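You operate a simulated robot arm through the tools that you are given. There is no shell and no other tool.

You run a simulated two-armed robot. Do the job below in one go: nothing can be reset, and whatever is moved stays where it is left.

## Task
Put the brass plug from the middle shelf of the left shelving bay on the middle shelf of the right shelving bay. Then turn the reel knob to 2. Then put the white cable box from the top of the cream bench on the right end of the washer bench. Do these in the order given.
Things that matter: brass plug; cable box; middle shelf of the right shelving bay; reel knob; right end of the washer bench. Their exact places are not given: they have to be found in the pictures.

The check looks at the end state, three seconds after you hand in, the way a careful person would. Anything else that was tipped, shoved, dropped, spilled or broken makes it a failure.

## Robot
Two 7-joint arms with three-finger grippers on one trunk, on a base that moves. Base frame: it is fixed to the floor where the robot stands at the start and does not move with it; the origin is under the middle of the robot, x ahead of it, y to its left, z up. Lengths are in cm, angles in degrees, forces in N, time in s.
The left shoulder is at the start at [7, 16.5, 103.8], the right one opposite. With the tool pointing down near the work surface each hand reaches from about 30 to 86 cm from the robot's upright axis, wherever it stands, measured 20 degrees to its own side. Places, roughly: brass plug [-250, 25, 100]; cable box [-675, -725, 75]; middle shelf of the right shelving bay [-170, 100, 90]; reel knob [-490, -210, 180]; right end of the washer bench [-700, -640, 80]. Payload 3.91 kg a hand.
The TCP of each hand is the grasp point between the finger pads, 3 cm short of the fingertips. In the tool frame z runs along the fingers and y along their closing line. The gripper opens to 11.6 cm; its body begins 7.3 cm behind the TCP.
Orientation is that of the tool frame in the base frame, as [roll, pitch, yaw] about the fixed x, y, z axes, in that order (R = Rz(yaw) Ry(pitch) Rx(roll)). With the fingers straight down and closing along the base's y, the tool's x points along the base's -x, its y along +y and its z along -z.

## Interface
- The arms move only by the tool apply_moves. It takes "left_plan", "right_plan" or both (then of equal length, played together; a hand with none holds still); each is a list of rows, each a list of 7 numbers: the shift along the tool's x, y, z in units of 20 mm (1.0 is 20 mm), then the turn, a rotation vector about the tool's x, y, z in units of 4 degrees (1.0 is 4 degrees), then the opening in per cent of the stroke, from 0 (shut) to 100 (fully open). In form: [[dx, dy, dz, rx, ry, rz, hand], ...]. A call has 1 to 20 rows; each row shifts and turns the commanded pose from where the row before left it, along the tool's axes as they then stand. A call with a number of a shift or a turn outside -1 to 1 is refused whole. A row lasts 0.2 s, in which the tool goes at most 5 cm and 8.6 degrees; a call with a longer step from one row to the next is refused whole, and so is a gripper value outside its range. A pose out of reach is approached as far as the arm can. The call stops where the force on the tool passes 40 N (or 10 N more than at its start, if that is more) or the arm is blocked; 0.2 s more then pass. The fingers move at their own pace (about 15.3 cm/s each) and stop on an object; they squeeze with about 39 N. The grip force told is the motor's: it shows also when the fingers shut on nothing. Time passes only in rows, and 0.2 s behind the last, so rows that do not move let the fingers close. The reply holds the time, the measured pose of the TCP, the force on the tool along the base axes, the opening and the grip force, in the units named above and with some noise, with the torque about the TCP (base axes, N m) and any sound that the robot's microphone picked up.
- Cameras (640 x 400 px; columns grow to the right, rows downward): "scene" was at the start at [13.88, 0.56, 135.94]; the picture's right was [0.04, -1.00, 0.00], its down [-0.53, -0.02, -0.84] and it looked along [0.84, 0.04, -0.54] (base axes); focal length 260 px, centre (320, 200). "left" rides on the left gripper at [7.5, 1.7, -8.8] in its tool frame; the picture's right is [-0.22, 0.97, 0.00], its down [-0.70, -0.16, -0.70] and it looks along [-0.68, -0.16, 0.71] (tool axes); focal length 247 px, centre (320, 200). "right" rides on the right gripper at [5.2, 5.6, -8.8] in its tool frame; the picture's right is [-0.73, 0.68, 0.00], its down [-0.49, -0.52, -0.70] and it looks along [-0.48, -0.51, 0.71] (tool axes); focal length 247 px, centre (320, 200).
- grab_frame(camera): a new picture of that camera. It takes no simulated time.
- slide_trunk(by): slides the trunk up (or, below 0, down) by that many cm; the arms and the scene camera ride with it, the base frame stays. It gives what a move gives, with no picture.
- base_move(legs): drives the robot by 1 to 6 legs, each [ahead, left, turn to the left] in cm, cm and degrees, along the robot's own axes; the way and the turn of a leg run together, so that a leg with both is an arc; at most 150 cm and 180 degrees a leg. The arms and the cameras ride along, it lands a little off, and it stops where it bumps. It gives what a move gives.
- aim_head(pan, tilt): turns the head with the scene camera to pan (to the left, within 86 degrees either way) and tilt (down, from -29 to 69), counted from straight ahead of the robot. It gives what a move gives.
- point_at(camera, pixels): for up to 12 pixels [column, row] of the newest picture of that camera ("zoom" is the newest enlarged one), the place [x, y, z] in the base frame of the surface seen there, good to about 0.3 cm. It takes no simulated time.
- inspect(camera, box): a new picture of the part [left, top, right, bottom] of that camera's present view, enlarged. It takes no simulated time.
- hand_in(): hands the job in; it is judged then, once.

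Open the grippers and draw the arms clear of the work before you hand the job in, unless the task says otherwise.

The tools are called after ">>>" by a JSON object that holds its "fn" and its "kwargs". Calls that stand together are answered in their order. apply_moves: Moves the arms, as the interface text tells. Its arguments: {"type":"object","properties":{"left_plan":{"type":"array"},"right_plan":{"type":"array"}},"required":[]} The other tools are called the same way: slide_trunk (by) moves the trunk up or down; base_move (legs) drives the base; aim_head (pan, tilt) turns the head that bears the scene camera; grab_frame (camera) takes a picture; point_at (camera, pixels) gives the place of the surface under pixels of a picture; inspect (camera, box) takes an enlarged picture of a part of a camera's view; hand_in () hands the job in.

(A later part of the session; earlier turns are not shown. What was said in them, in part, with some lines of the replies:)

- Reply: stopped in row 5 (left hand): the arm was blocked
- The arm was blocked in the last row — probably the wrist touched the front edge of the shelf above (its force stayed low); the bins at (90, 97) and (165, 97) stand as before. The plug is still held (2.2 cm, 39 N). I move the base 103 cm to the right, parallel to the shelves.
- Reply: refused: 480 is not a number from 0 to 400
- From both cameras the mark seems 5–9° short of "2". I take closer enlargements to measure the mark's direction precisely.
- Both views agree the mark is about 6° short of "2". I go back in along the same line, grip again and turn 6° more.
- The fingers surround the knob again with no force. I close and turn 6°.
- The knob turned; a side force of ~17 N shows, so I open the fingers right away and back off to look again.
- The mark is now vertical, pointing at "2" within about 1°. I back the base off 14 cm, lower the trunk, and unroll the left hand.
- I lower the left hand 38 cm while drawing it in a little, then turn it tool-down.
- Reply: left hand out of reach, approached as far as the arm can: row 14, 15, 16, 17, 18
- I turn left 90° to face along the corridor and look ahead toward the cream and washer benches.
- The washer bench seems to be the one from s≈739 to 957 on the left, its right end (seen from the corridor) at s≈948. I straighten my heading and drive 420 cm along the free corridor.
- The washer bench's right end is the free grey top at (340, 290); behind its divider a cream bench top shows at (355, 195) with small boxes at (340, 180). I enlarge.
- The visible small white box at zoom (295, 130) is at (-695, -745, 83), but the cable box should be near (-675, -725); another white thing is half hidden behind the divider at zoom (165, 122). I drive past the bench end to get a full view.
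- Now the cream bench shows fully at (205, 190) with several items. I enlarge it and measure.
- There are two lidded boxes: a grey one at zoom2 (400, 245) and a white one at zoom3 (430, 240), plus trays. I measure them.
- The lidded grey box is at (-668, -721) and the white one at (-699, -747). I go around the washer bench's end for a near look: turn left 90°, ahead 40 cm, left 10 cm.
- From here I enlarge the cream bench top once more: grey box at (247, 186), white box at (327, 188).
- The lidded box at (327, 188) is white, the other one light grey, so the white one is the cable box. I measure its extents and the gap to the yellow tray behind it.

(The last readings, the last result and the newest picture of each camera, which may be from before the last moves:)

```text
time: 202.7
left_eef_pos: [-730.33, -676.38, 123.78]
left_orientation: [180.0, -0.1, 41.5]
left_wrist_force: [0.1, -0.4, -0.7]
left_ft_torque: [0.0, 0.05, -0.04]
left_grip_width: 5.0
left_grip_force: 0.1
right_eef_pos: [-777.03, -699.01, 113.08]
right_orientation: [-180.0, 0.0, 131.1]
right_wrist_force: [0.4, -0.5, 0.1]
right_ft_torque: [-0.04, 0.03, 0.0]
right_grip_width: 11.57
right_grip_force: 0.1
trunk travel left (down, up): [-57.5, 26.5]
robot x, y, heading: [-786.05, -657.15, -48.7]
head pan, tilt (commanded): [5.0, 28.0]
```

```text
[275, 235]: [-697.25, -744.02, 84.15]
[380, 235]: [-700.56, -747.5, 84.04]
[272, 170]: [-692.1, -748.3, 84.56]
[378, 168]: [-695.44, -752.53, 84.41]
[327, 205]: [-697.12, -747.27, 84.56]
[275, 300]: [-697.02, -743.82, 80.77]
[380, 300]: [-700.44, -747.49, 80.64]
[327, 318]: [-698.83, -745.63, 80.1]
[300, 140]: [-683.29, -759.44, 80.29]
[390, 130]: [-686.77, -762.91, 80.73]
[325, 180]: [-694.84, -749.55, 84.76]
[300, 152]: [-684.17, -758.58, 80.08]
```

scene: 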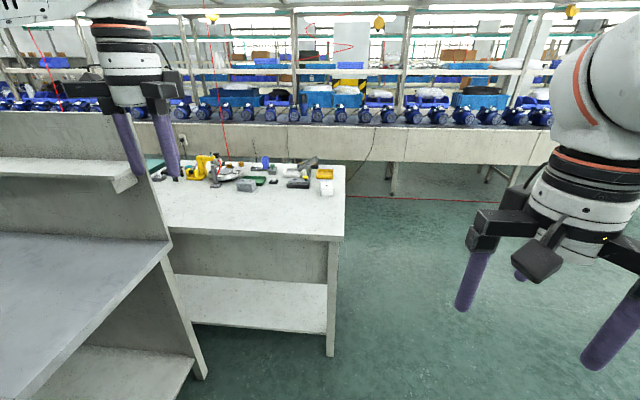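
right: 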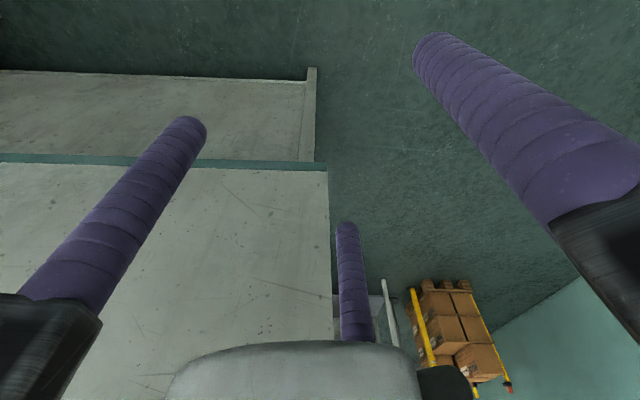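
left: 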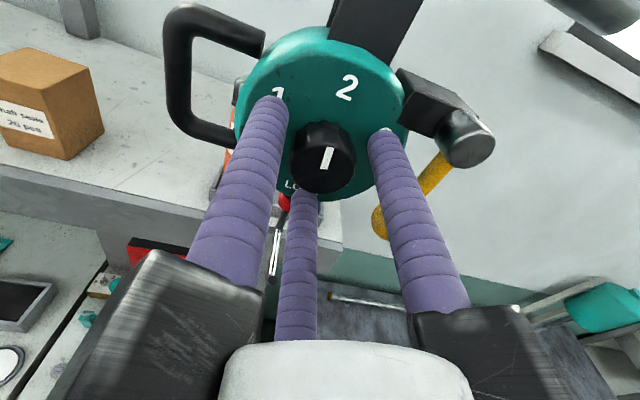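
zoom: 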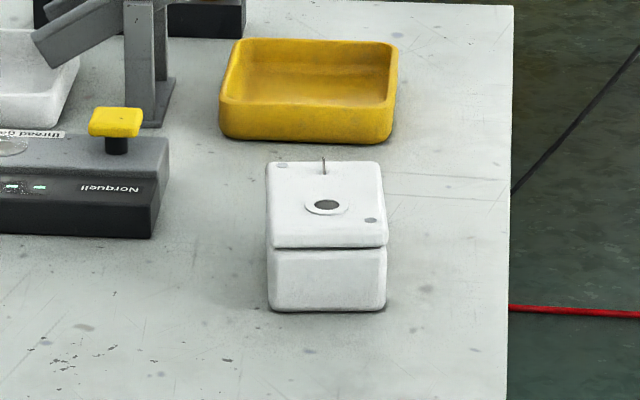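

The box is about 5.6 × 8.7 × 4.6 cm, centre ≈ (-696.3, -748.1), long axis heading ≈ -44.5°, with 12 cm free behind it and ~4.7 cm to the device on its left. I drive ahead 49 cm and right 16.6 cm so that the left hand can reach it.

>>> {"fn": "base_move", "kwargs": {"legs": [[0, -16.6, 0], [49, 0, 0]]}}

>>> {"fn": "aim_head", "kwargs": {"pan": 15, "tilt": 40}}

>>> {"fn": "grab_frame", "kwargs": {"camera": "scene"}}

>>> {"fn": "grab_frame", "kwargs": {"camera": "left"}}

```text
time: 206.6
left_eef_pos: [-710.66, -723.68, 123.92]
left_orientation: [-180.0, -0.1, 41.6]
left_wrist_force: [-0.1, 0.6, 0.3]
left_ft_torque: [-0.01, -0.01, -0.01]
left_grip_width: 5.0
left_grip_force: 0.1
right_eef_pos: [-757.52, -746.48, 113.17]
right_orientation: [-180.0, -0.1, 131.3]
right_wrist_force: [0.1, 0.3, 0.0]
right_ft_torque: [-0.04, 0.0, 0.02]
right_grip_width: 11.58
right_grip_force: 0.0
trunk travel left (down, up): [-57.5, 26.5]
robot x, y, heading: [-766.32, -704.46, -48.8]
head pan, tilt (commanded): [5.0, 28.0]
```

```text
time: 207.3
left_eef_pos: [-710.77, -723.75, 123.93]
left_orientation: [-179.9, -0.1, 41.6]
left_wrist_force: [-0.3, -0.2, -0.7]
left_ft_torque: [0.02, -0.02, 0.01]
left_grip_width: 5.01
left_grip_force: 0.1
right_eef_pos: [-757.48, -746.49, 113.12]
right_orientation: [-180.0, 0.1, 131.3]
right_wrist_force: [0.7, -1.0, -0.9]
right_ft_torque: [0.02, 0.01, -0.01]
right_grip_width: 11.61
right_grip_force: 0.1
trunk travel left (down, up): [-57.5, 26.5]
robot x, y, heading: [-766.06, -704.92, -48.3]
head pan, tilt (commanded): [15.0, 40.0]
```

```text
taken
```

scene: 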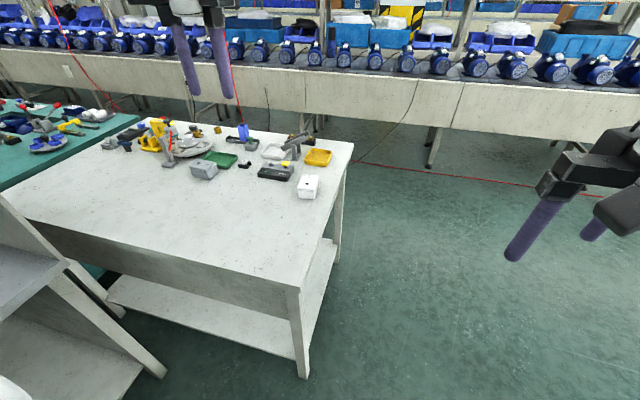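

```text
taken
```

left: 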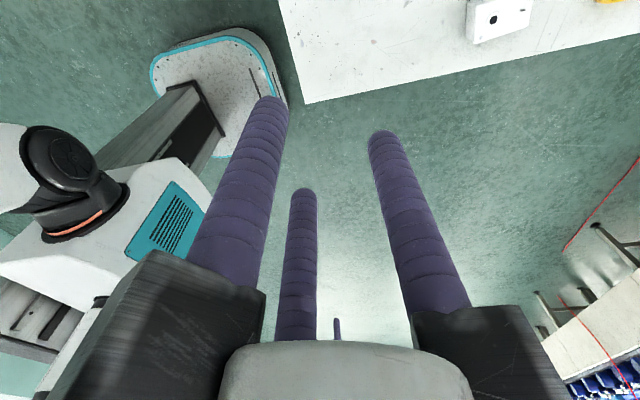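

The base landed fine. I open the hand to 78 %, rotate it 4° to match the box and move it above the box at z≈100.

>>> {"fn": "point_at", "kwargs": {"camera": "scene", "pixels": [[303, 138], [293, 145], [275, 172], [290, 163], [243, 130], [165, 125], [308, 180], [308, 192], [318, 157], [348, 150]]}}

>>> {"fn": "apply_moves", "kwargs": {"left_plan": [[0, 0, 0, 0, 0, -1, 78], [-0.178, 0.97, 0.4, 0, 0, 0, 78], [-0.178, 0.97, 0.4, 0, 0, 0, 78], [-0.178, 0.97, 0.8, 0, 0, 0, 78], [-0.178, 0.97, 0.8, 0, 0, 0, 78], [-0.178, 0.97, 0.8, 0, 0, 0, 78], [-0.178, 0.97, 0.8, 0, 0, 0, 78], [-0.178, 0.97, 0.8, 0, 0, 0, 78], [-0.178, 0.97, 0.8, 0, 0, 0, 78], [-0.178, 0.97, 0.8, 0, 0, 0, 78], [-0.178, 0.97, 0.8, 0, 0, 0, 78], [-0.178, 0.97, 0.8, 0, 0, 0, 78], [-0.178, 0.97, 0.8, 0, 0, 0, 78], [-0.178, 0.97, 0.8, 0, 0, 0, 78], [-0.178, 0.97, 0.8, 0, 0, 0, 78], [-0.178, 0.97, 0.8, 0, 0, 0, 78]]}}

>>> {"fn": "grab_frame", "kwargs": {"camera": "left"}}

>>> {"fn": "grab_frame", "kwargs": {"camera": "scene"}}

```text
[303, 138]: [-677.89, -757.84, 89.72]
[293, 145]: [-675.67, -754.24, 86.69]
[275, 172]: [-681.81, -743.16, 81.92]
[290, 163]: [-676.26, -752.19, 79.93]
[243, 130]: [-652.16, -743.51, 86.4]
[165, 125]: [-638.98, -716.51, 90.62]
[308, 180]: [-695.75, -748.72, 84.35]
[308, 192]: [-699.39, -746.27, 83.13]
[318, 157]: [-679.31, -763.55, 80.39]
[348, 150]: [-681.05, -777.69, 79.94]
```

```text
time: 210.7
left_eef_pos: [-693.59, -748.16, 101.37]
left_orientation: [-179.9, -0.1, 45.6]
left_wrist_force: [0.7, 0.3, 0.4]
left_ft_torque: [0.03, 0.02, 0.0]
left_grip_width: 9.02
left_grip_force: 0.0
right_eef_pos: [-757.3, -746.54, 113.0]
right_orientation: [180.0, -0.1, 131.4]
right_wrist_force: [-0.2, 0.6, -0.1]
right_ft_torque: [0.04, 0.06, 0.0]
right_grip_width: 11.57
right_grip_force: 0.0
trunk travel left (down, up): [-57.5, 26.5]
robot x, y, heading: [-766.49, -704.91, -48.5]
head pan, tilt (commanded): [15.0, 40.0]
```

```text
taken
```

left: 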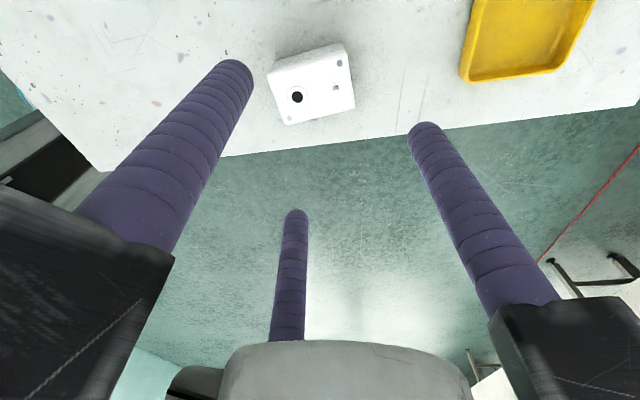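

```text
taken
```

scene: 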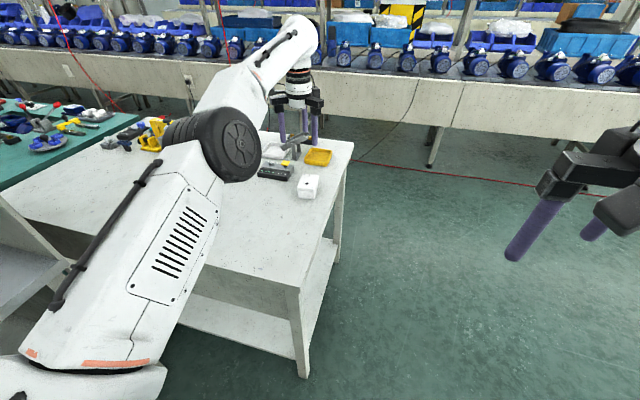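

The hand hovers near the box, seen at (310, 85) in the left camera. I measure its corners to align precisely.

>>> {"fn": "inspect", "kwargs": {"camera": "left", "box": [256, 30, 368, 140]}}

>>> {"fn": "point_at", "kwargs": {"camera": "left", "pixels": [[274, 74], [288, 118], [339, 50], [350, 100], [270, 85], [346, 75], [305, 60], [318, 112], [310, 85], [340, 62], [345, 90], [280, 100]]}}

```text
3.64 times, centred on (312, 85) of left
```

zoom: 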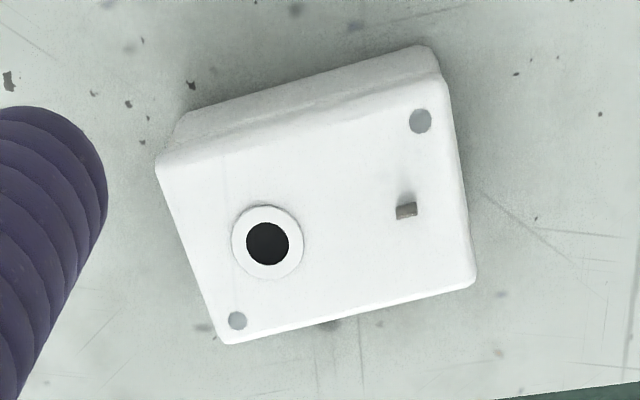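

```text
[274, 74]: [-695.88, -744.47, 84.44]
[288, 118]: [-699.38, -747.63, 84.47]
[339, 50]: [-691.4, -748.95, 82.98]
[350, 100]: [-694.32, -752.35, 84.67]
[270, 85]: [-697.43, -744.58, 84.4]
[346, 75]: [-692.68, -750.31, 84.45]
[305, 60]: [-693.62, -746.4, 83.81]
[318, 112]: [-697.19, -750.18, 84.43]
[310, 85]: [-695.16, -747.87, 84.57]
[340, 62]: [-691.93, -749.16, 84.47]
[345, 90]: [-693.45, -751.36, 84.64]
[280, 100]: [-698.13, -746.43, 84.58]
```

By ray-casting, the box top is ~5.4 × 7.8 cm, centre at tool (-1.8, -1.3), turned 1.9°. I correct this and descend to z≈91.

>>> {"fn": "apply_moves", "kwargs": {"left_plan": [[0, 0, 0, 0, 0, -0.47, 78], [-0.87, -0.18, 0, 0, 0, 0, 78], [0, 0, 1, 0, 0, 0, 78], [0, 0, 1, 0, 0, 0, 78], [0, 0, 1, 0, 0, 0, 78], [0, 0, 1, 0, 0, 0, 78], [0, 0, 1, 0, 0, 0, 78], [0, 0, 0, 0, 0, 0, 78]]}}

>>> {"fn": "grab_frame", "kwargs": {"camera": "left"}}

>>> {"fn": "inspect", "kwargs": {"camera": "scene", "box": [250, 100, 370, 210]}}

```text
time: 212.5
left_eef_pos: [-695.18, -748.99, 91.6]
left_orientation: [-179.9, -0.1, 47.5]
left_wrist_force: [-0.1, -1.5, -0.3]
left_ft_torque: [-0.02, 0.0, 0.01]
left_grip_width: 9.07
left_grip_force: 0.0
right_eef_pos: [-757.5, -746.39, 113.17]
right_orientation: [180.0, 0.1, 131.3]
right_wrist_force: [1.0, 0.4, 0.1]
right_ft_torque: [0.02, 0.03, 0.02]
right_grip_width: 11.6
right_grip_force: 0.1
trunk travel left (down, up): [-57.5, 26.5]
robot x, y, heading: [-766.52, -705.13, -48.5]
head pan, tilt (commanded): [15.0, 40.0]
```

```text
taken
```

left: 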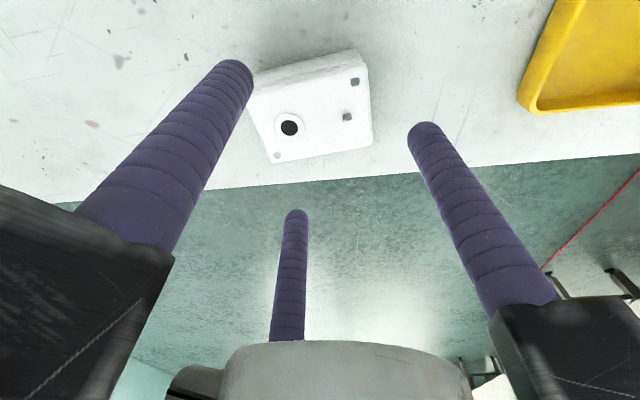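

```text
3.64 times, centred on (310, 155) of scene
```

zoom: 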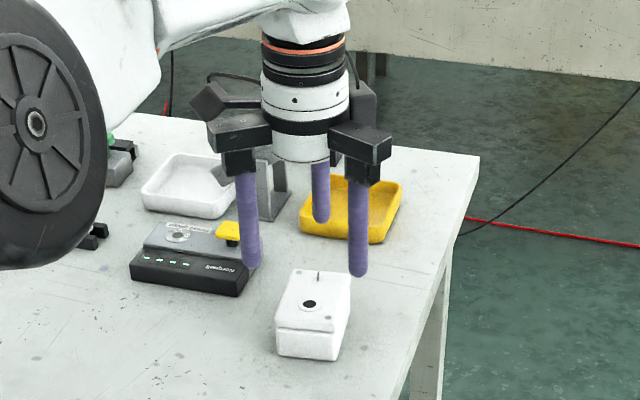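

The box is nearly centred (tool (-0.26, -0.65)). Before descending I check the distance from the left finger's place (-693.9, -744.0) to the grey device's right end.

>>> {"fn": "point_at", "kwargs": {"camera": "scene", "pixels": [[287, 177], [285, 180], [289, 174], [290, 177], [293, 184], [288, 181], [286, 170], [291, 166]]}}

>>> {"fn": "inspect", "kwargs": {"camera": "scene", "box": [270, 150, 320, 200]}}

```text
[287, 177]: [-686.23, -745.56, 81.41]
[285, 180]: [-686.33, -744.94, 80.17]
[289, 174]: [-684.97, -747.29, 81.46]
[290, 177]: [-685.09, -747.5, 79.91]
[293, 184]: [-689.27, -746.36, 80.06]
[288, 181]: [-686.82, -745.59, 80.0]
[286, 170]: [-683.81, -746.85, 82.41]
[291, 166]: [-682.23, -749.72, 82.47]
```

```text
8.00 times, centred on (295, 175) of scene
```

zoom: 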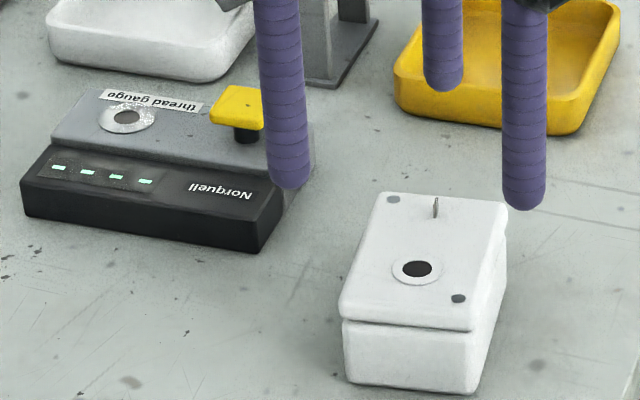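

The device's corner is 7.7 cm away from the finger, plenty. I correct the offset and descend to z≈83.9 around the box.

>>> {"fn": "apply_moves", "kwargs": {"left_plan": [[-0.13, 0.15, 0, 0, 0, 0, 78], [0, 0, 1, 0, 0, 0, 78], [0, 0, 1, 0, 0, 0, 78], [0, 0, 0.8, 0, 0, 0, 78], [0, 0, 0.6, 0, 0, 0, 78], [0, 0, 0.42, 0, 0, 0, 78], [0, 0, 0, 0, 0, 0, 78]]}}

>>> {"fn": "grab_frame", "kwargs": {"camera": "left"}}

>>> {"fn": "inspect", "kwargs": {"camera": "scene", "box": [270, 150, 340, 210]}}

```text
time: 214.1
left_eef_pos: [-695.19, -749.34, 83.95]
left_orientation: [180.0, -0.2, 47.5]
left_wrist_force: [-0.3, 1.0, 0.1]
left_ft_torque: [0.0, 0.01, -0.01]
left_grip_width: 9.05
left_grip_force: 0.0
right_eef_pos: [-757.5, -746.51, 113.05]
right_orientation: [-179.9, 0.0, 131.3]
right_wrist_force: [0.3, -0.2, -0.7]
right_ft_torque: [-0.03, -0.01, -0.01]
right_grip_width: 11.59
right_grip_force: 0.0
trunk travel left (down, up): [-57.5, 26.5]
robot x, y, heading: [-766.36, -705.09, -48.6]
head pan, tilt (commanded): [15.0, 40.0]
```

```text
taken
```

left: 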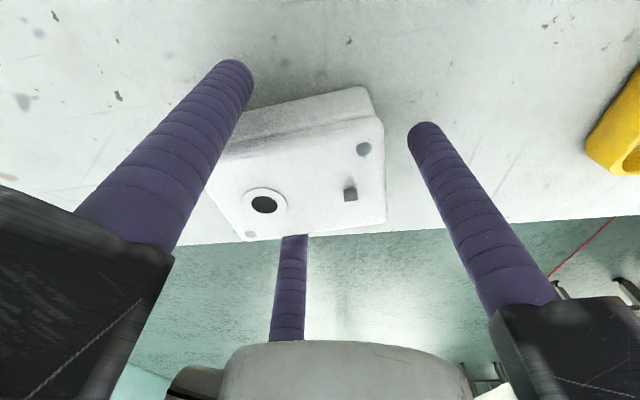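

```text
6.67 times, centred on (305, 180) of scene
```

zoom: 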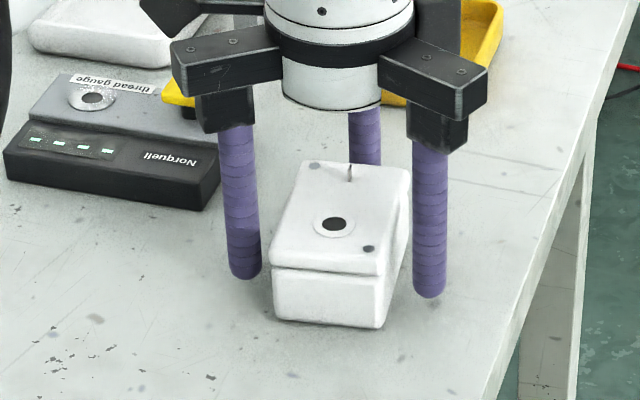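

The box stands between the two side fingers with the third behind its far end. I close stepwise.

>>> {"fn": "apply_moves", "kwargs": {"left_plan": [[0, 0, 0, 0, 0, 0, 68], [0, 0, 0, 0, 0, 0, 62], [0, 0, 0, 0, 0, 0, 58], [0, 0, 0, 0, 0, 0, 50], [0, 0, 0, 0, 0, 0, 40], [0, 0, 0, 0, 0, 0, 40]]}}

>>> {"fn": "grab_frame", "kwargs": {"camera": "left"}}

>>> {"fn": "inspect", "kwargs": {"camera": "scene", "box": [270, 150, 340, 210]}}

```text
time: 215.5
left_eef_pos: [-695.01, -749.36, 83.76]
left_orientation: [-180.0, -0.1, 47.6]
left_wrist_force: [-0.1, 0.0, 0.1]
left_ft_torque: [0.0, 0.01, -0.02]
left_grip_width: 6.69
left_grip_force: 20.5
right_eef_pos: [-757.55, -746.43, 113.05]
right_orientation: [-180.0, -0.1, 131.3]
right_wrist_force: [-0.1, 0.0, -0.4]
right_ft_torque: [0.0, 0.0, 0.01]
right_grip_width: 11.61
right_grip_force: 0.1
trunk travel left (down, up): [-57.5, 26.5]
robot x, y, heading: [-766.26, -704.86, -48.7]
head pan, tilt (commanded): [15.0, 40.0]
```

```text
taken
```

left: 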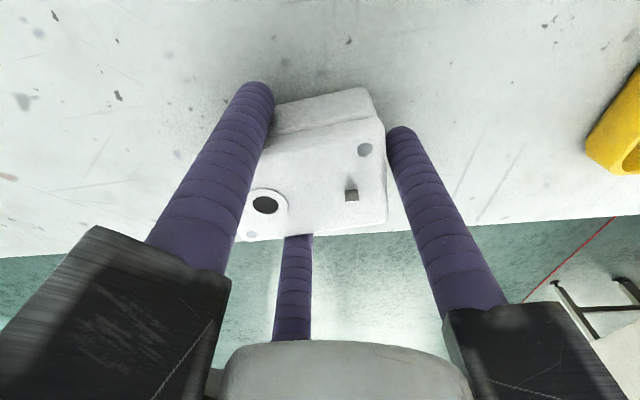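

```text
6.67 times, centred on (305, 180) of scene
```

zoom: 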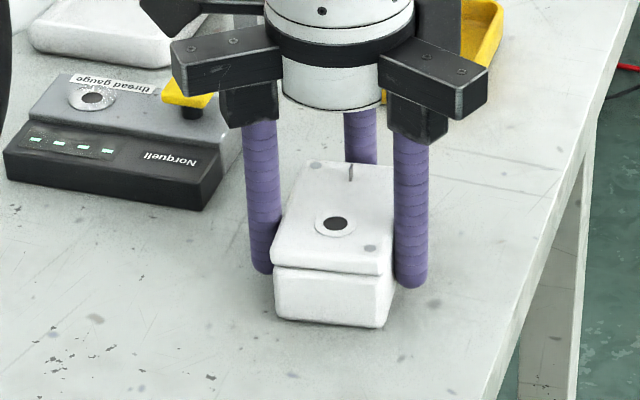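

All three fingers touch the box (width 6.7 cm, 20 N so far). I squeeze fully and lift 4 cm slowly.

>>> {"fn": "apply_moves", "kwargs": {"left_plan": [[0, 0, 0, 0, 0, 0, 20], [0, 0, 0, 0, 0, 0, 0], [0, 0, 0, 0, 0, 0, 0], [0, 0, -0.2, 0, 0, 0, 0], [0, 0, -0.3, 0, 0, 0, 0], [0, 0, -0.5, 0, 0, 0, 0], [0, 0, -0.5, 0, 0, 0, 0], [0, 0, -0.5, 0, 0, 0, 0], [0, 0, 0, 0, 0, 0, 0]]}}

>>> {"fn": "grab_frame", "kwargs": {"camera": "left"}}

>>> {"fn": "inspect", "kwargs": {"camera": "scene", "box": [270, 140, 340, 200]}}

```text
time: 217.5
left_eef_pos: [-695.12, -749.36, 87.93]
left_orientation: [179.9, -0.1, 47.4]
left_wrist_force: [-0.3, 0.5, -0.5]
left_ft_torque: [-0.02, 0.0, -0.01]
left_grip_width: 6.71
left_grip_force: 39.1
right_eef_pos: [-757.31, -746.41, 113.08]
right_orientation: [180.0, 0.0, 131.2]
right_wrist_force: [0.2, 1.6, -0.6]
right_ft_torque: [-0.01, -0.02, 0.03]
right_grip_width: 11.62
right_grip_force: 0.0
trunk travel left (down, up): [-57.5, 26.5]
robot x, y, heading: [-766.21, -704.81, -48.5]
head pan, tilt (commanded): [15.0, 40.0]
```

```text
taken
```

left: 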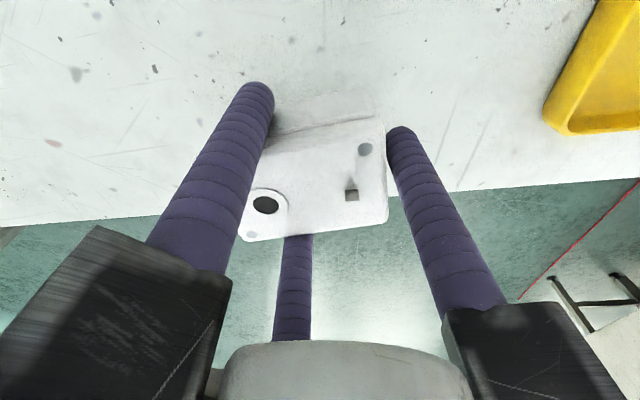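

```text
6.67 times, centred on (305, 170) of scene
```

zoom: 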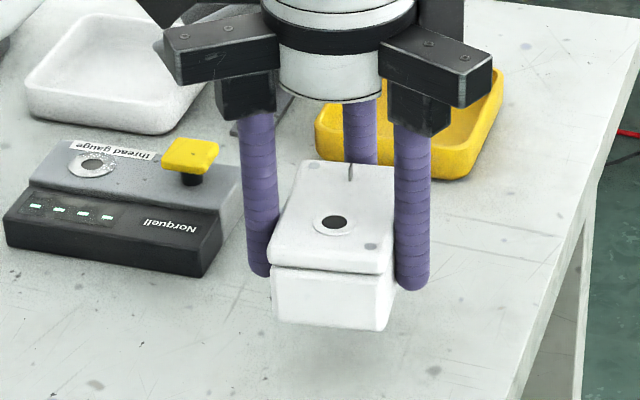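

The box came up cleanly as one piece. I raise it 26 cm more, then back the base out 83 cm.

>>> {"fn": "apply_moves", "kwargs": {"left_plan": [[0, 0, -0.6, 0, 0, 0, 0], [0, 0, -0.9, 0, 0, 0, 0], [0, 0, -1, 0, 0, 0, 0], [0, 0, -1, 0, 0, 0, 0], [0, 0, -1, 0, 0, 0, 0], [0, 0, -1, 0, 0, 0, 0], [0, 0, -1, 0, 0, 0, 0], [0, 0, -1, 0, 0, 0, 0], [0, 0, -1, 0, 0, 0, 0], [0, 0, -1, 0, 0, 0, 0], [0, 0, -1, 0, 0, 0, 0], [0, 0, -1, 0, 0, 0, 0], [0, 0, -1, 0, 0, 0, 0], [0, 0, -0.5, 0, 0, 0, 0]]}}

>>> {"fn": "base_move", "kwargs": {"legs": [[-40, 0, 0], [-43, 0, 0]]}}

>>> {"fn": "aim_head", "kwargs": {"pan": 50, "tilt": 30}}

>>> {"fn": "grab_frame", "kwargs": {"camera": "scene"}}

```text
time: 220.5
left_eef_pos: [-694.12, -743.81, 111.67]
left_orientation: [179.8, 0.0, 47.5]
left_wrist_force: [-0.1, -0.6, 0.1]
left_ft_torque: [-0.01, -0.03, -0.05]
left_grip_width: 6.67
left_grip_force: 38.6
left hand out of reach, approached as far as the arm can: row 9, 10, 11, 12, 13, 14
right_eef_pos: [-757.56, -746.35, 113.12]
right_orientation: [180.0, 0.2, 131.3]
right_wrist_force: [0.5, 0.2, -0.1]
right_ft_torque: [-0.06, -0.01, -0.02]
right_grip_width: 11.59
right_grip_force: 0.2
trunk travel left (down, up): [-57.5, 26.5]
robot x, y, heading: [-766.47, -704.63, -48.7]
head pan, tilt (commanded): [15.0, 40.0]
```

```text
time: 225.2
left_eef_pos: [-748.38, -682.07, 111.6]
left_orientation: [179.8, -0.1, 47.3]
left_wrist_force: [0.8, -0.3, -0.5]
left_ft_torque: [0.02, -0.03, 0.01]
left_grip_width: 6.69
left_grip_force: 39.3
right_eef_pos: [-811.72, -684.54, 113.14]
right_orientation: [180.0, 0.0, 131.3]
right_wrist_force: [-1.3, 0.2, 0.6]
right_ft_torque: [-0.01, 0.03, -0.02]
right_grip_width: 11.59
right_grip_force: 0.0
trunk travel left (down, up): [-57.5, 26.5]
robot x, y, heading: [-820.66, -642.54, -48.8]
head pan, tilt (commanded): [15.0, 40.0]
```

```text
time: 226.2
left_eef_pos: [-748.53, -682.03, 111.62]
left_orientation: [-180.0, -0.2, 47.4]
left_wrist_force: [0.0, 0.1, -0.8]
left_ft_torque: [0.02, 0.01, -0.01]
left_grip_width: 6.69
left_grip_force: 39.1
right_eef_pos: [-811.71, -684.64, 113.13]
right_orientation: [179.9, -0.1, 131.3]
right_wrist_force: [0.2, 0.7, 0.0]
right_ft_torque: [0.0, -0.02, -0.01]
right_grip_width: 11.6
right_grip_force: 0.1
trunk travel left (down, up): [-57.5, 26.5]
robot x, y, heading: [-820.51, -642.93, -48.8]
head pan, tilt (commanded): [50.0, 30.0]
```

```text
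taken
```

scene: 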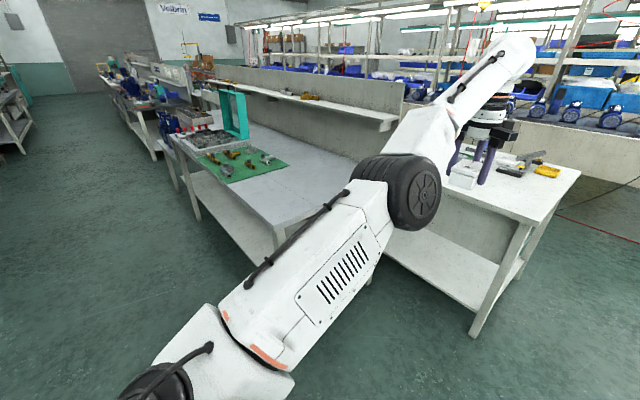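

The washer bench lies across the picture: a green mat with tools at (240, 162), a teal frame, and the free grey right end around (310, 190). I enlarge and measure.

>>> {"fn": "inspect", "kwargs": {"camera": "scene", "box": [160, 80, 420, 250]}}

>>> {"fn": "point_at", "kwargs": {"camera": "scene", "pixels": [[288, 162], [245, 180], [275, 222], [320, 180], [350, 165], [300, 150], [395, 115], [340, 120], [240, 100], [300, 200], [270, 150], [400, 90]]}}

```text
2.35 times, centred on (290, 165) of scene
```

zoom: 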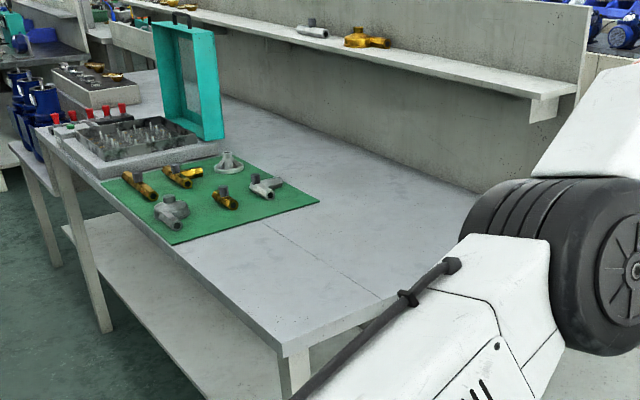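

```text
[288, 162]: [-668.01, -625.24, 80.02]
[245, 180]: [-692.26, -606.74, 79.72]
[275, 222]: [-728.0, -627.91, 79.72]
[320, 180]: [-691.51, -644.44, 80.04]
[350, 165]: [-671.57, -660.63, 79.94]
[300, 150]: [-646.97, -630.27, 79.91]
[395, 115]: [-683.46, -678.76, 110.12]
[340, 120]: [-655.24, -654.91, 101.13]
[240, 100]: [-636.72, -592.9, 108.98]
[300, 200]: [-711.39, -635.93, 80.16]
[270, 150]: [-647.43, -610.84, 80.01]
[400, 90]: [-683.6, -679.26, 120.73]
```

The free right end spans s≈920–961, n≈-60–0 at z=80; my target is s≈946, n≈-26. I check the divider shelf's front edge for clearance.

>>> {"fn": "point_at", "kwargs": {"camera": "scene", "pixels": [[354, 113], [385, 120], [300, 97], [392, 118], [330, 106], [375, 115], [354, 110], [385, 113]]}}

```text
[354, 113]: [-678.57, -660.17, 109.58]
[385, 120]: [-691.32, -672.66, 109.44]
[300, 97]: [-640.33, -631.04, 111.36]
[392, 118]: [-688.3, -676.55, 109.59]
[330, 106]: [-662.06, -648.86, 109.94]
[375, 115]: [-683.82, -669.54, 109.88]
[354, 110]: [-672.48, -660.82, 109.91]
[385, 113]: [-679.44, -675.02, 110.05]
```

The shelf edge is at n≈-55, z≈110, well clear of the hand's path at n≈-26. I move the base 66 cm to the left.

>>> {"fn": "base_move", "kwargs": {"legs": [[0, 33, 0], [0, 33, 0]]}}

>>> {"fn": "aim_head", "kwargs": {"pan": 20, "tilt": 40}}

>>> {"fn": "grab_frame", "kwargs": {"camera": "scene"}}

>>> {"fn": "grab_frame", "kwargs": {"camera": "left"}}

```text
time: 230.2
left_eef_pos: [-698.51, -637.53, 111.59]
left_orientation: [179.9, -0.1, 47.9]
left_wrist_force: [0.7, 0.2, -1.5]
left_ft_torque: [0.0, -0.01, 0.0]
left_grip_width: 6.7
left_grip_force: 38.9
right_eef_pos: [-761.88, -640.8, 113.13]
right_orientation: [-179.9, 0.0, 131.8]
right_wrist_force: [0.4, 0.5, -0.1]
right_ft_torque: [-0.03, 0.03, -0.01]
right_grip_width: 11.6
right_grip_force: 0.1
trunk travel left (down, up): [-57.5, 26.5]
robot x, y, heading: [-771.18, -598.81, -48.2]
head pan, tilt (commanded): [50.0, 30.0]
```

```text
time: 231.2
left_eef_pos: [-698.58, -637.65, 111.55]
left_orientation: [179.9, -0.1, 47.9]
left_wrist_force: [-0.1, 1.0, 0.2]
left_ft_torque: [0.0, -0.01, 0.01]
left_grip_width: 6.66
left_grip_force: 39.3
right_eef_pos: [-761.85, -640.72, 113.12]
right_orientation: [-180.0, 0.2, 131.7]
right_wrist_force: [0.4, -0.9, -0.1]
right_ft_torque: [0.01, -0.02, -0.03]
right_grip_width: 11.59
right_grip_force: 0.0
trunk travel left (down, up): [-57.5, 26.5]
robot x, y, heading: [-770.91, -599.06, -48.0]
head pan, tilt (commanded): [20.0, 40.0]
```

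```text
taken
```

scene: 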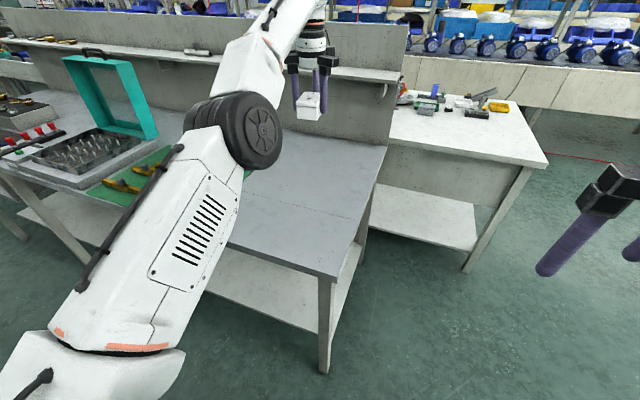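

```text
taken
```

left: 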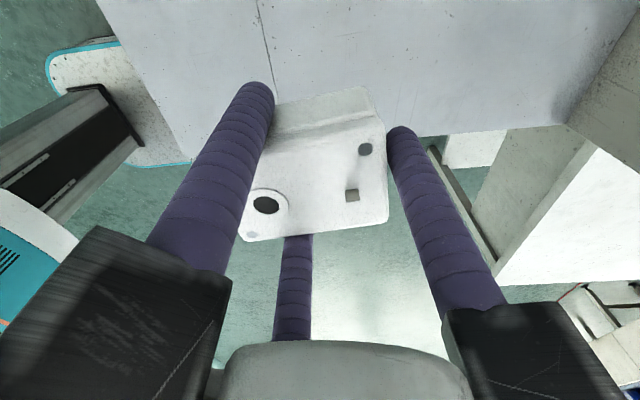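

The box hovers above the washer bench's right end (s≈945, n≈-25). I lower it 20 cm and check.

>>> {"fn": "apply_moves", "kwargs": {"left_plan": [[0, 0, 1, 0, 0, 0, 0], [0, 0, 1, 0, 0, 0, 0], [0, 0, 1, 0, 0, 0, 0], [0, 0, 1, 0, 0, 0, 0], [0, 0, 1, 0, 0, 0, 0], [0, 0, 1, 0, 0, 0, 0], [0, 0, 1, 0, 0, 0, 0], [0, 0, 1, 0, 0, 0, 0], [0, 0, 1, 0, 0, 0, 0]]}}

>>> {"fn": "grab_frame", "kwargs": {"camera": "scene"}}

>>> {"fn": "grab_frame", "kwargs": {"camera": "left"}}

```text
time: 233.2
left_eef_pos: [-694.97, -640.97, 95.15]
left_orientation: [180.0, -0.1, 47.9]
left_wrist_force: [0.1, 0.1, -1.3]
left_ft_torque: [0.02, 0.01, -0.02]
left_grip_width: 6.69
left_grip_force: 39.2
left hand out of reach, approached as far as the arm can: row 1, 2, 3, 4, 5, 6, 7, 8, 9
right_eef_pos: [-761.88, -640.76, 113.06]
right_orientation: [179.9, -0.1, 131.8]
right_wrist_force: [-0.9, 0.2, -0.7]
right_ft_torque: [-0.02, 0.01, 0.04]
right_grip_width: 11.59
right_grip_force: 0.0
trunk travel left (down, up): [-57.5, 26.5]
robot x, y, heading: [-770.95, -599.31, -48.3]
head pan, tilt (commanded): [20.0, 40.0]
```

```text
taken
```

scene: 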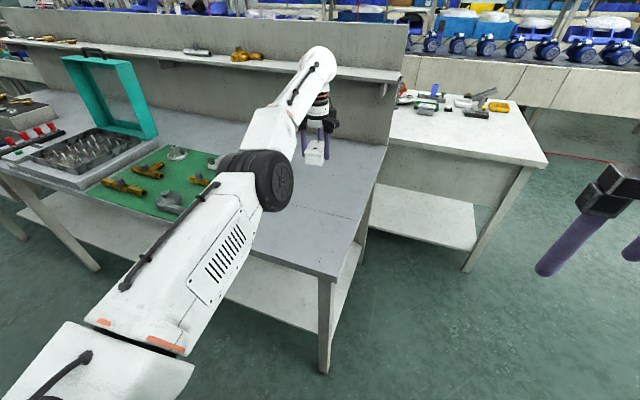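

```text
taken
```

left: 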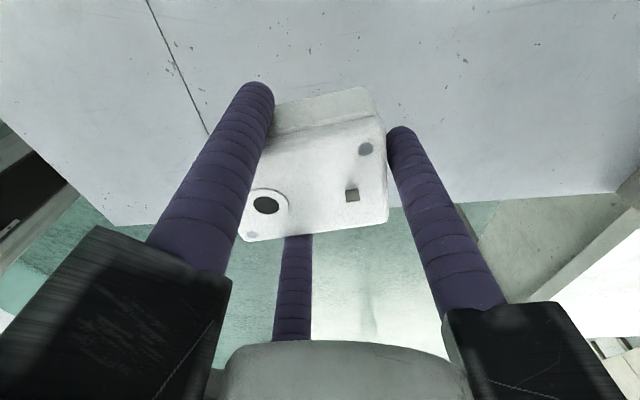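

The hand is at its reach limit, so I first check the elbow's height over the mat, then draw the hand back a little.

>>> {"fn": "point_at", "kwargs": {"camera": "scene", "pixels": [[270, 190], [235, 165], [282, 200], [180, 215], [200, 182], [170, 200], [255, 205], [230, 250]]}}

>>> {"fn": "apply_moves", "kwargs": {"left_plan": [[0, -0.5, 0, 0, 0, 0, 0], [0, -0.5, 0, 0, 0, 0, 0], [0, -0.5, 0, 0, 0, 0, 0], [0, -0.5, 0.5, 0, 0, 0, 0], [0, 0, 0.5, 0, 0, 0, 0]]}}

```text
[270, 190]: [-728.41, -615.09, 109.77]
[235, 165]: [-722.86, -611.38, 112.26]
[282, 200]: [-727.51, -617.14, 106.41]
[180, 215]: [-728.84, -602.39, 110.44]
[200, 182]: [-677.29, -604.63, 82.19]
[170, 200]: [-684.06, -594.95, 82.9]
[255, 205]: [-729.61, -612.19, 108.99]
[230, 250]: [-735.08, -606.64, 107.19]
```

```text
time: 234.3
left_eef_pos: [-694.98, -641.2, 93.85]
left_orientation: [-180.0, -0.1, 47.8]
left_wrist_force: [0.3, 0.1, -0.2]
left_ft_torque: [0.01, 0.0, -0.04]
left_grip_width: 6.66
left_grip_force: 39.4
left hand out of reach, approached as far as the arm can: row 1, 2, 3, 4
right_eef_pos: [-761.82, -640.67, 113.06]
right_orientation: [180.0, 0.0, 131.8]
right_wrist_force: [0.3, 0.1, -0.2]
right_ft_torque: [-0.01, 0.01, 0.02]
right_grip_width: 11.61
right_grip_force: 0.1
trunk travel left (down, up): [-57.5, 26.5]
robot x, y, heading: [-771.1, -598.99, -47.9]
head pan, tilt (commanded): [20.0, 40.0]
```

Elbow is at z≈107 in front of the bench edge, fine. I draw back 3 cm and lower to about 1.2 cm above the bench.

>>> {"fn": "apply_moves", "kwargs": {"left_plan": [[0, -0.5, 0, 0, 0, 0, 0], [0, -0.5, 0, 0, 0, 0, 0], [0, -0.5, 0.5, 0, 0, 0, 0], [0, 0, 1, 0, 0, 0, 0], [0, 0, 1, 0, 0, 0, 0], [0, 0, 1, 0, 0, 0, 0], [0, 0, 0.8, 0, 0, 0, 0], [0, 0, 0, 0, 0, 0, 0]]}}

>>> {"fn": "inspect", "kwargs": {"camera": "scene", "box": [270, 110, 370, 200]}}

>>> {"fn": "grab_frame", "kwargs": {"camera": "left"}}

```text
time: 236.2
left_eef_pos: [-694.54, -641.9, 85.72]
left_orientation: [-179.9, -0.2, 48.0]
left_wrist_force: [-1.6, 0.2, -1.2]
left_ft_torque: [-0.05, 0.02, -0.03]
left_grip_width: 6.67
left_grip_force: 39.2
left hand out of reach, approached as far as the arm can: row 1, 2, 3, 4, 6
right_eef_pos: [-761.82, -640.79, 113.1]
right_orientation: [-180.0, 0.0, 131.9]
right_wrist_force: [0.4, -0.3, 0.1]
right_ft_torque: [-0.03, 0.06, -0.04]
right_grip_width: 11.6
right_grip_force: 0.1
trunk travel left (down, up): [-57.5, 26.5]
robot x, y, heading: [-770.8, -599.16, -48.3]
head pan, tilt (commanded): [20.0, 40.0]
```

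```text
4.44 times, centred on (320, 155) of scene
```

zoom: 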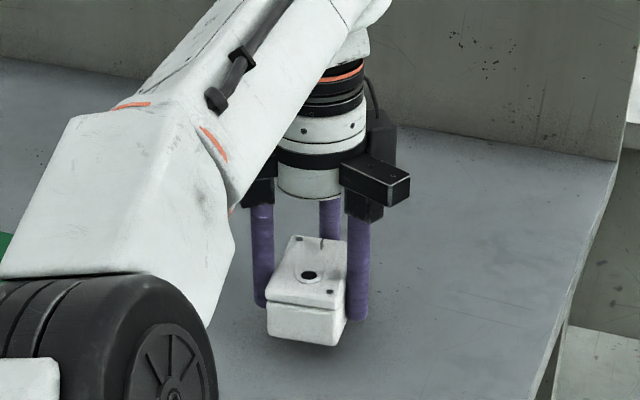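

```text
taken
```

left: 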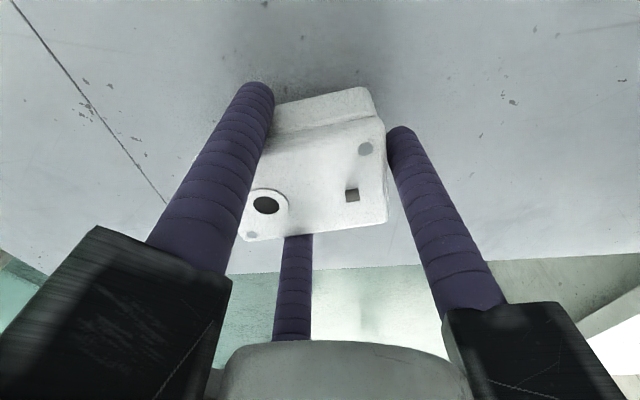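

The box is about 1.8 cm above the bench (TCP z=85.7). I lower slowly in small steps and watch force and height.

>>> {"fn": "apply_moves", "kwargs": {"left_plan": [[0, 0, 0.4, 0, 0, 0, 0], [0, 0, 0.3, 0, 0, 0, 0], [0, 0, 0.15, 0, 0, 0, 0], [0, 0, 0, 0, 0, 0, 0]]}}

>>> {"fn": "inspect", "kwargs": {"camera": "scene", "box": [295, 150, 355, 200]}}

```text
time: 237.2
left_eef_pos: [-694.42, -642.0, 84.11]
left_orientation: [-179.9, -0.1, 47.9]
left_wrist_force: [0.0, 0.8, -0.4]
left_ft_torque: [-0.02, 0.02, 0.0]
left_grip_width: 6.69
left_grip_force: 39.3
right_eef_pos: [-761.92, -640.64, 113.1]
right_orientation: [180.0, 0.0, 131.7]
right_wrist_force: [-0.6, -0.1, -0.5]
right_ft_torque: [-0.02, -0.01, -0.03]
right_grip_width: 11.64
right_grip_force: 0.1
trunk travel left (down, up): [-57.5, 26.5]
robot x, y, heading: [-770.94, -599.34, -48.2]
head pan, tilt (commanded): [20.0, 40.0]
```

```text
8.00 times, centred on (325, 175) of scene
```

zoom: 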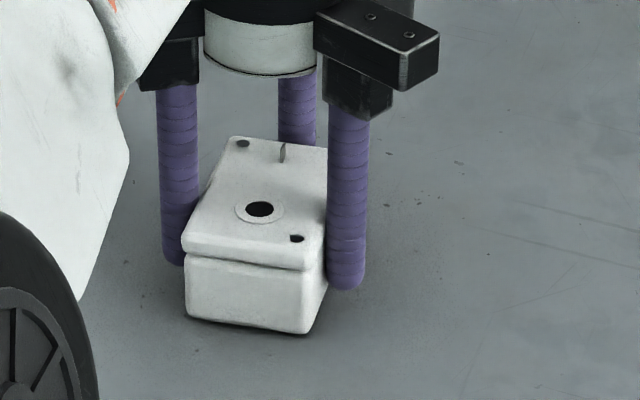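

Only ~0.2 cm remain (84.1 against 83.9). I go down in 0.1 cm steps.

>>> {"fn": "apply_moves", "kwargs": {"left_plan": [[0, 0, 0.05, 0, 0, 0, 0], [0, 0, 0.05, 0, 0, 0, 0], [0, 0, 0, 0, 0, 0, 0]]}}

```text
time: 237.9
left_eef_pos: [-694.48, -642.01, 83.97]
left_orientation: [-179.9, -0.1, 47.9]
left_wrist_force: [0.4, -0.2, 0.5]
left_ft_torque: [-0.11, 0.03, 0.0]
left_grip_width: 6.69
left_grip_force: 39.5
right_eef_pos: [-761.91, -640.84, 113.2]
right_orientation: [179.9, -0.1, 131.8]
right_wrist_force: [0.3, 0.4, 0.5]
right_ft_torque: [0.02, 0.01, 0.02]
right_grip_width: 11.61
right_grip_force: 0.1
trunk travel left (down, up): [-57.5, 26.5]
robot x, y, heading: [-771.26, -599.15, -48.0]
head pan, tilt (commanded): [20.0, 40.0]
```

A slight torque (-0.11) hints at first contact. One more 0.1 cm step.

>>> {"fn": "apply_moves", "kwargs": {"left_plan": [[0, 0, 0.05, 0, 0, 0, 0], [0, 0, 0, 0, 0, 0, 0]]}}

```text
time: 238.6
left_eef_pos: [-694.5, -642.0, 83.89]
left_orientation: [180.0, 0.0, 47.9]
left_wrist_force: [2.7, 0.5, 5.2]
left_ft_torque: [-0.13, 0.04, -0.01]
left_grip_width: 6.68
left_grip_force: 39.2
right_eef_pos: [-761.91, -640.64, 113.17]
right_orientation: [-180.0, 0.1, 131.8]
right_wrist_force: [0.9, -0.2, -0.6]
right_ft_torque: [-0.01, 0.0, -0.03]
right_grip_width: 11.6
right_grip_force: 0.1
trunk travel left (down, up): [-57.5, 26.5]
robot x, y, heading: [-771.04, -598.98, -48.1]
head pan, tilt (commanded): [20.0, 40.0]
```

Contact with the bench: 5 N upward. I open the fingers gently to 78 %.

>>> {"fn": "apply_moves", "kwargs": {"left_plan": [[0, 0, 0, 0, 0, 0, 58], [0, 0, 0, 0, 0, 0, 62], [0, 0, 0, 0, 0, 0, 70], [0, 0, 0, 0, 0, 0, 78], [0, 0, 0, 0, 0, 0, 78]]}}

>>> {"fn": "grab_frame", "kwargs": {"camera": "left"}}

>>> {"fn": "inspect", "kwargs": {"camera": "scene", "box": [295, 150, 355, 200]}}

```text
time: 239.8
left_eef_pos: [-694.45, -641.93, 83.91]
left_orientation: [-179.8, -0.1, 48.0]
left_wrist_force: [0.2, -0.3, 0.7]
left_ft_torque: [0.01, -0.01, -0.03]
left_grip_width: 9.03
left_grip_force: 0.0
right_eef_pos: [-761.85, -640.79, 113.04]
right_orientation: [180.0, 0.0, 131.8]
right_wrist_force: [0.0, -0.4, -0.5]
right_ft_torque: [0.01, 0.04, -0.01]
right_grip_width: 11.6
right_grip_force: 0.0
trunk travel left (down, up): [-57.5, 26.5]
robot x, y, heading: [-770.67, -599.35, -48.4]
head pan, tilt (commanded): [20.0, 40.0]
```

```text
taken
```

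left: 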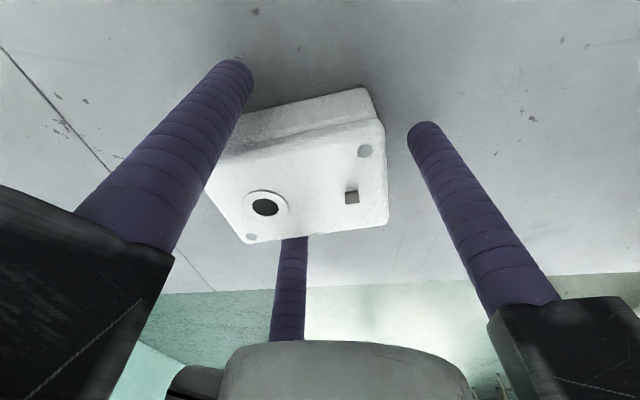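

```text
8.00 times, centred on (325, 175) of scene
```

zoom: 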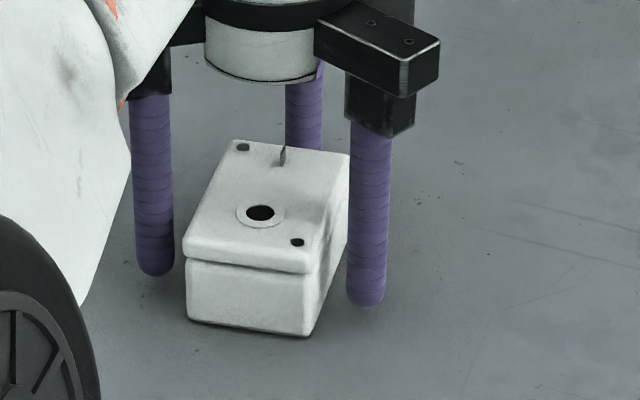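

The box stands free on the washer bench. I raise the hand straight up, slowly at first.

>>> {"fn": "apply_moves", "kwargs": {"left_plan": [[0, 0, -0.5, 0, 0, 0, 78], [0, 0, -0.5, 0, 0, 0, 78], [0, 0, -0.5, 0, 0, 0, 78], [0, 0, -0.5, 0, 0, 0, 78], [0, 0, -0.5, 0, 0, 0, 78]]}}

>>> {"fn": "grab_frame", "kwargs": {"camera": "left"}}

>>> {"fn": "inspect", "kwargs": {"camera": "scene", "box": [270, 120, 370, 200]}}

```text
time: 240.9
left_eef_pos: [-694.52, -641.87, 88.83]
left_orientation: [179.7, 0.0, 47.9]
left_wrist_force: [0.3, -0.4, 0.0]
left_ft_torque: [0.02, -0.02, -0.03]
left_grip_width: 9.06
left_grip_force: 0.1
right_eef_pos: [-761.95, -640.76, 113.17]
right_orientation: [179.9, 0.0, 131.8]
right_wrist_force: [-0.2, -0.7, -0.1]
right_ft_torque: [-0.03, -0.03, -0.03]
right_grip_width: 11.61
right_grip_force: 0.1
trunk travel left (down, up): [-57.5, 26.5]
robot x, y, heading: [-771.29, -598.92, -48.3]
head pan, tilt (commanded): [20.0, 40.0]
```

```text
taken
```

left: 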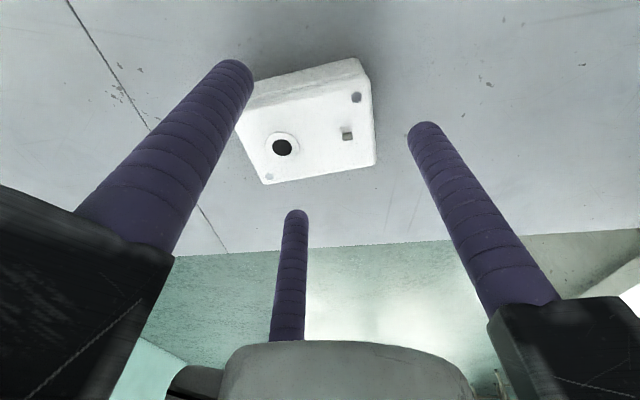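

```text
5.00 times, centred on (320, 160) of scene
```

zoom: 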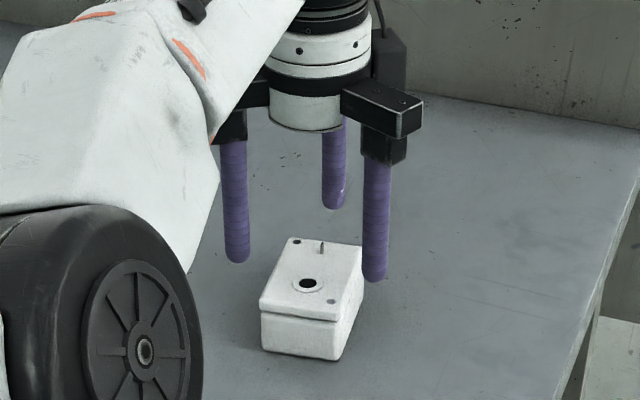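

The fingers are above the box. I raise another 16 cm and back the base away 50 cm.

>>> {"fn": "apply_moves", "kwargs": {"left_plan": [[0, 0, -1, 0, 0, 0, 78], [0, 0, -1, 0, 0, 0, 78], [0, -0.5, -1, 0, 0, 0, 78], [0, -0.5, -1, 0, 0, 0, 78], [0, -1, -1, 0, 0, 0, 78], [0, -1, -1, 0, 0, 0, 78], [0, -1, -1, 0, 0, 0, 78], [0, -1, -1, 0, 0, 0, 78]]}}

>>> {"fn": "base_move", "kwargs": {"legs": [[-45, 0, 0]]}}

>>> {"fn": "aim_head", "kwargs": {"pan": 25, "tilt": 28}}

>>> {"fn": "grab_frame", "kwargs": {"camera": "scene"}}

```text
time: 242.8
left_eef_pos: [-702.14, -634.4, 104.73]
left_orientation: [179.8, -0.1, 47.9]
left_wrist_force: [0.6, 0.4, -0.1]
left_ft_torque: [0.01, -0.02, 0.01]
left_grip_width: 9.03
left_grip_force: 0.1
left hand out of reach, approached as far as the arm can: row 2
right_eef_pos: [-761.92, -640.55, 113.14]
right_orientation: [180.0, 0.1, 131.8]
right_wrist_force: [-0.3, 0.8, 1.2]
right_ft_torque: [-0.04, -0.02, 0.0]
right_grip_width: 11.59
right_grip_force: 0.0
trunk travel left (down, up): [-57.5, 26.5]
robot x, y, heading: [-770.55, -599.31, -48.3]
head pan, tilt (commanded): [20.0, 40.0]
```

```text
time: 245.5
left_eef_pos: [-731.84, -601.03, 104.62]
left_orientation: [180.0, -0.1, 47.9]
left_wrist_force: [-0.6, 0.0, 0.6]
left_ft_torque: [0.01, -0.04, -0.03]
left_grip_width: 9.05
left_grip_force: 0.1
right_eef_pos: [-791.82, -607.23, 113.09]
right_orientation: [-180.0, 0.0, 131.8]
right_wrist_force: [-0.9, 0.0, -0.3]
right_ft_torque: [-0.03, 0.0, 0.04]
right_grip_width: 11.6
right_grip_force: 0.0
trunk travel left (down, up): [-57.5, 26.5]
robot x, y, heading: [-800.91, -565.59, -48.2]
head pan, tilt (commanded): [20.0, 40.0]
```

```text
time: 246.2
left_eef_pos: [-731.82, -601.01, 104.64]
left_orientation: [180.0, 0.0, 47.9]
left_wrist_force: [-0.5, -0.2, -0.1]
left_ft_torque: [-0.03, -0.02, 0.02]
left_grip_width: 9.05
left_grip_force: 0.0
right_eef_pos: [-791.77, -607.29, 113.12]
right_orientation: [-180.0, -0.1, 131.7]
right_wrist_force: [0.0, -0.1, 0.6]
right_ft_torque: [-0.01, 0.03, -0.02]
right_grip_width: 11.61
right_grip_force: 0.0
trunk travel left (down, up): [-57.5, 26.5]
robot x, y, heading: [-800.8, -565.69, -48.3]
head pan, tilt (commanded): [25.0, 28.0]
```

```text
taken
```

scene: 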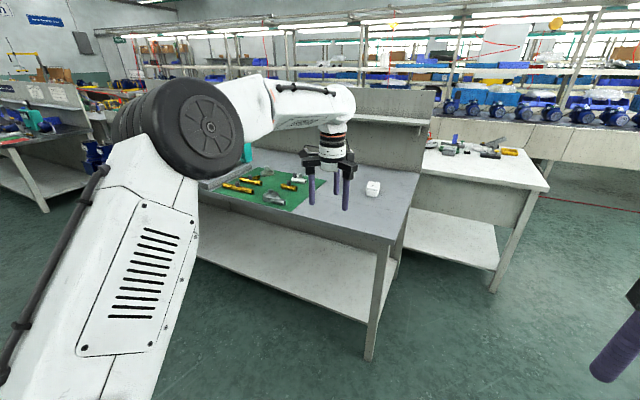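

The white box stands at (373, 188) on the washer bench's right end. I enlarge to verify and measure its place.

>>> {"fn": "inspect", "kwargs": {"camera": "scene", "box": [290, 140, 450, 240]}}

>>> {"fn": "point_at", "kwargs": {"camera": "scene", "pixels": [[373, 185], [373, 192], [388, 240], [373, 198], [300, 205]]}}

>>> {"fn": "apply_moves", "kwargs": {"left_plan": [[0, -1, 0, 0, 0, 0, 100], [0, -1, 0, 0, 0, 0, 100], [0, -1, 0, 0, 0, 0, 100], [0, -1, 0, 0, 0, 0, 100], [0, -1, 0, 0, 0, 0, 100]]}}

```text
4.00 times, centred on (370, 190) of scene
```

zoom: 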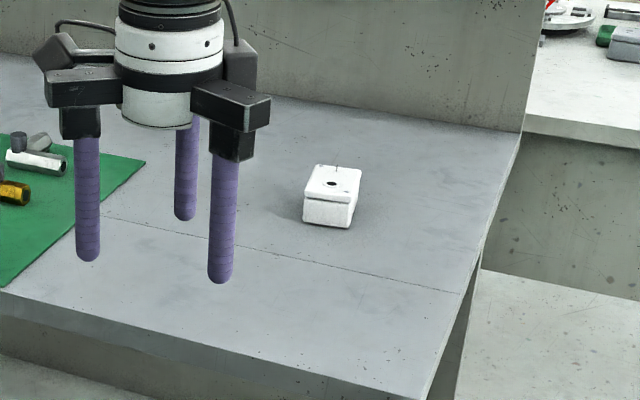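

```text
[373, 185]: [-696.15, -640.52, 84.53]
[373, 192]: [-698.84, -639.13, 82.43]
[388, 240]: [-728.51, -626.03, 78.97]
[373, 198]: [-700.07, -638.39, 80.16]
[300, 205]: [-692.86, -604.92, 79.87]
```

```text
time: 247.4
left_eef_pos: [-739.2, -594.38, 104.8]
left_orientation: [179.9, -0.2, 47.8]
left_wrist_force: [0.1, 0.4, -0.4]
left_ft_torque: [-0.04, 0.0, 0.0]
left_grip_width: 11.58
left_grip_force: 0.2
right_eef_pos: [-791.85, -607.16, 113.16]
right_orientation: [180.0, 0.1, 131.6]
right_wrist_force: [0.0, 0.2, 0.4]
right_ft_torque: [-0.04, 0.03, 0.0]
right_grip_width: 11.6
right_grip_force: 0.1
trunk travel left (down, up): [-57.5, 26.5]
robot x, y, heading: [-800.78, -565.5, -48.4]
head pan, tilt (commanded): [25.0, 28.0]
```

The box stands upright at about (-696, -641) on the washer bench's right end, the knob points at 2, the plug stands on the right bay's middle shelf, and both grippers are open and clear of the work. I hand the job in.

>>> {"fn": "hand_in", "kwargs": {}}

```text
The job is handed in.
```

I did all three steps in order and handed the job in; I haven't seen the result of the check.

- **Brass plug:** it stands upright on the middle shelf of the right bay, about 10 cm behind the front edge.
- **Reel knob:** its mark points straight up at 2, within about a degree as measured from the camera view. It took two grips: the first turn stopped about 6° short.
- **White cable box:** it stands upright on the free right end of the washer bench, at about (-696, -641). The cream bench held two similar lidded boxes, one white and one light grey. The grey one was closer to the rough position you gave, but I took the white one because the task says white.

Once, while lifting the plug out of the left bay, the arm was blocked. I think the wrist touched the front edge of the shelf above. The measured force stayed low, and the boxes and bins on that shelf looked undisturbed in the later pictures.

Both grippers are open, and the arms are clear of the work.
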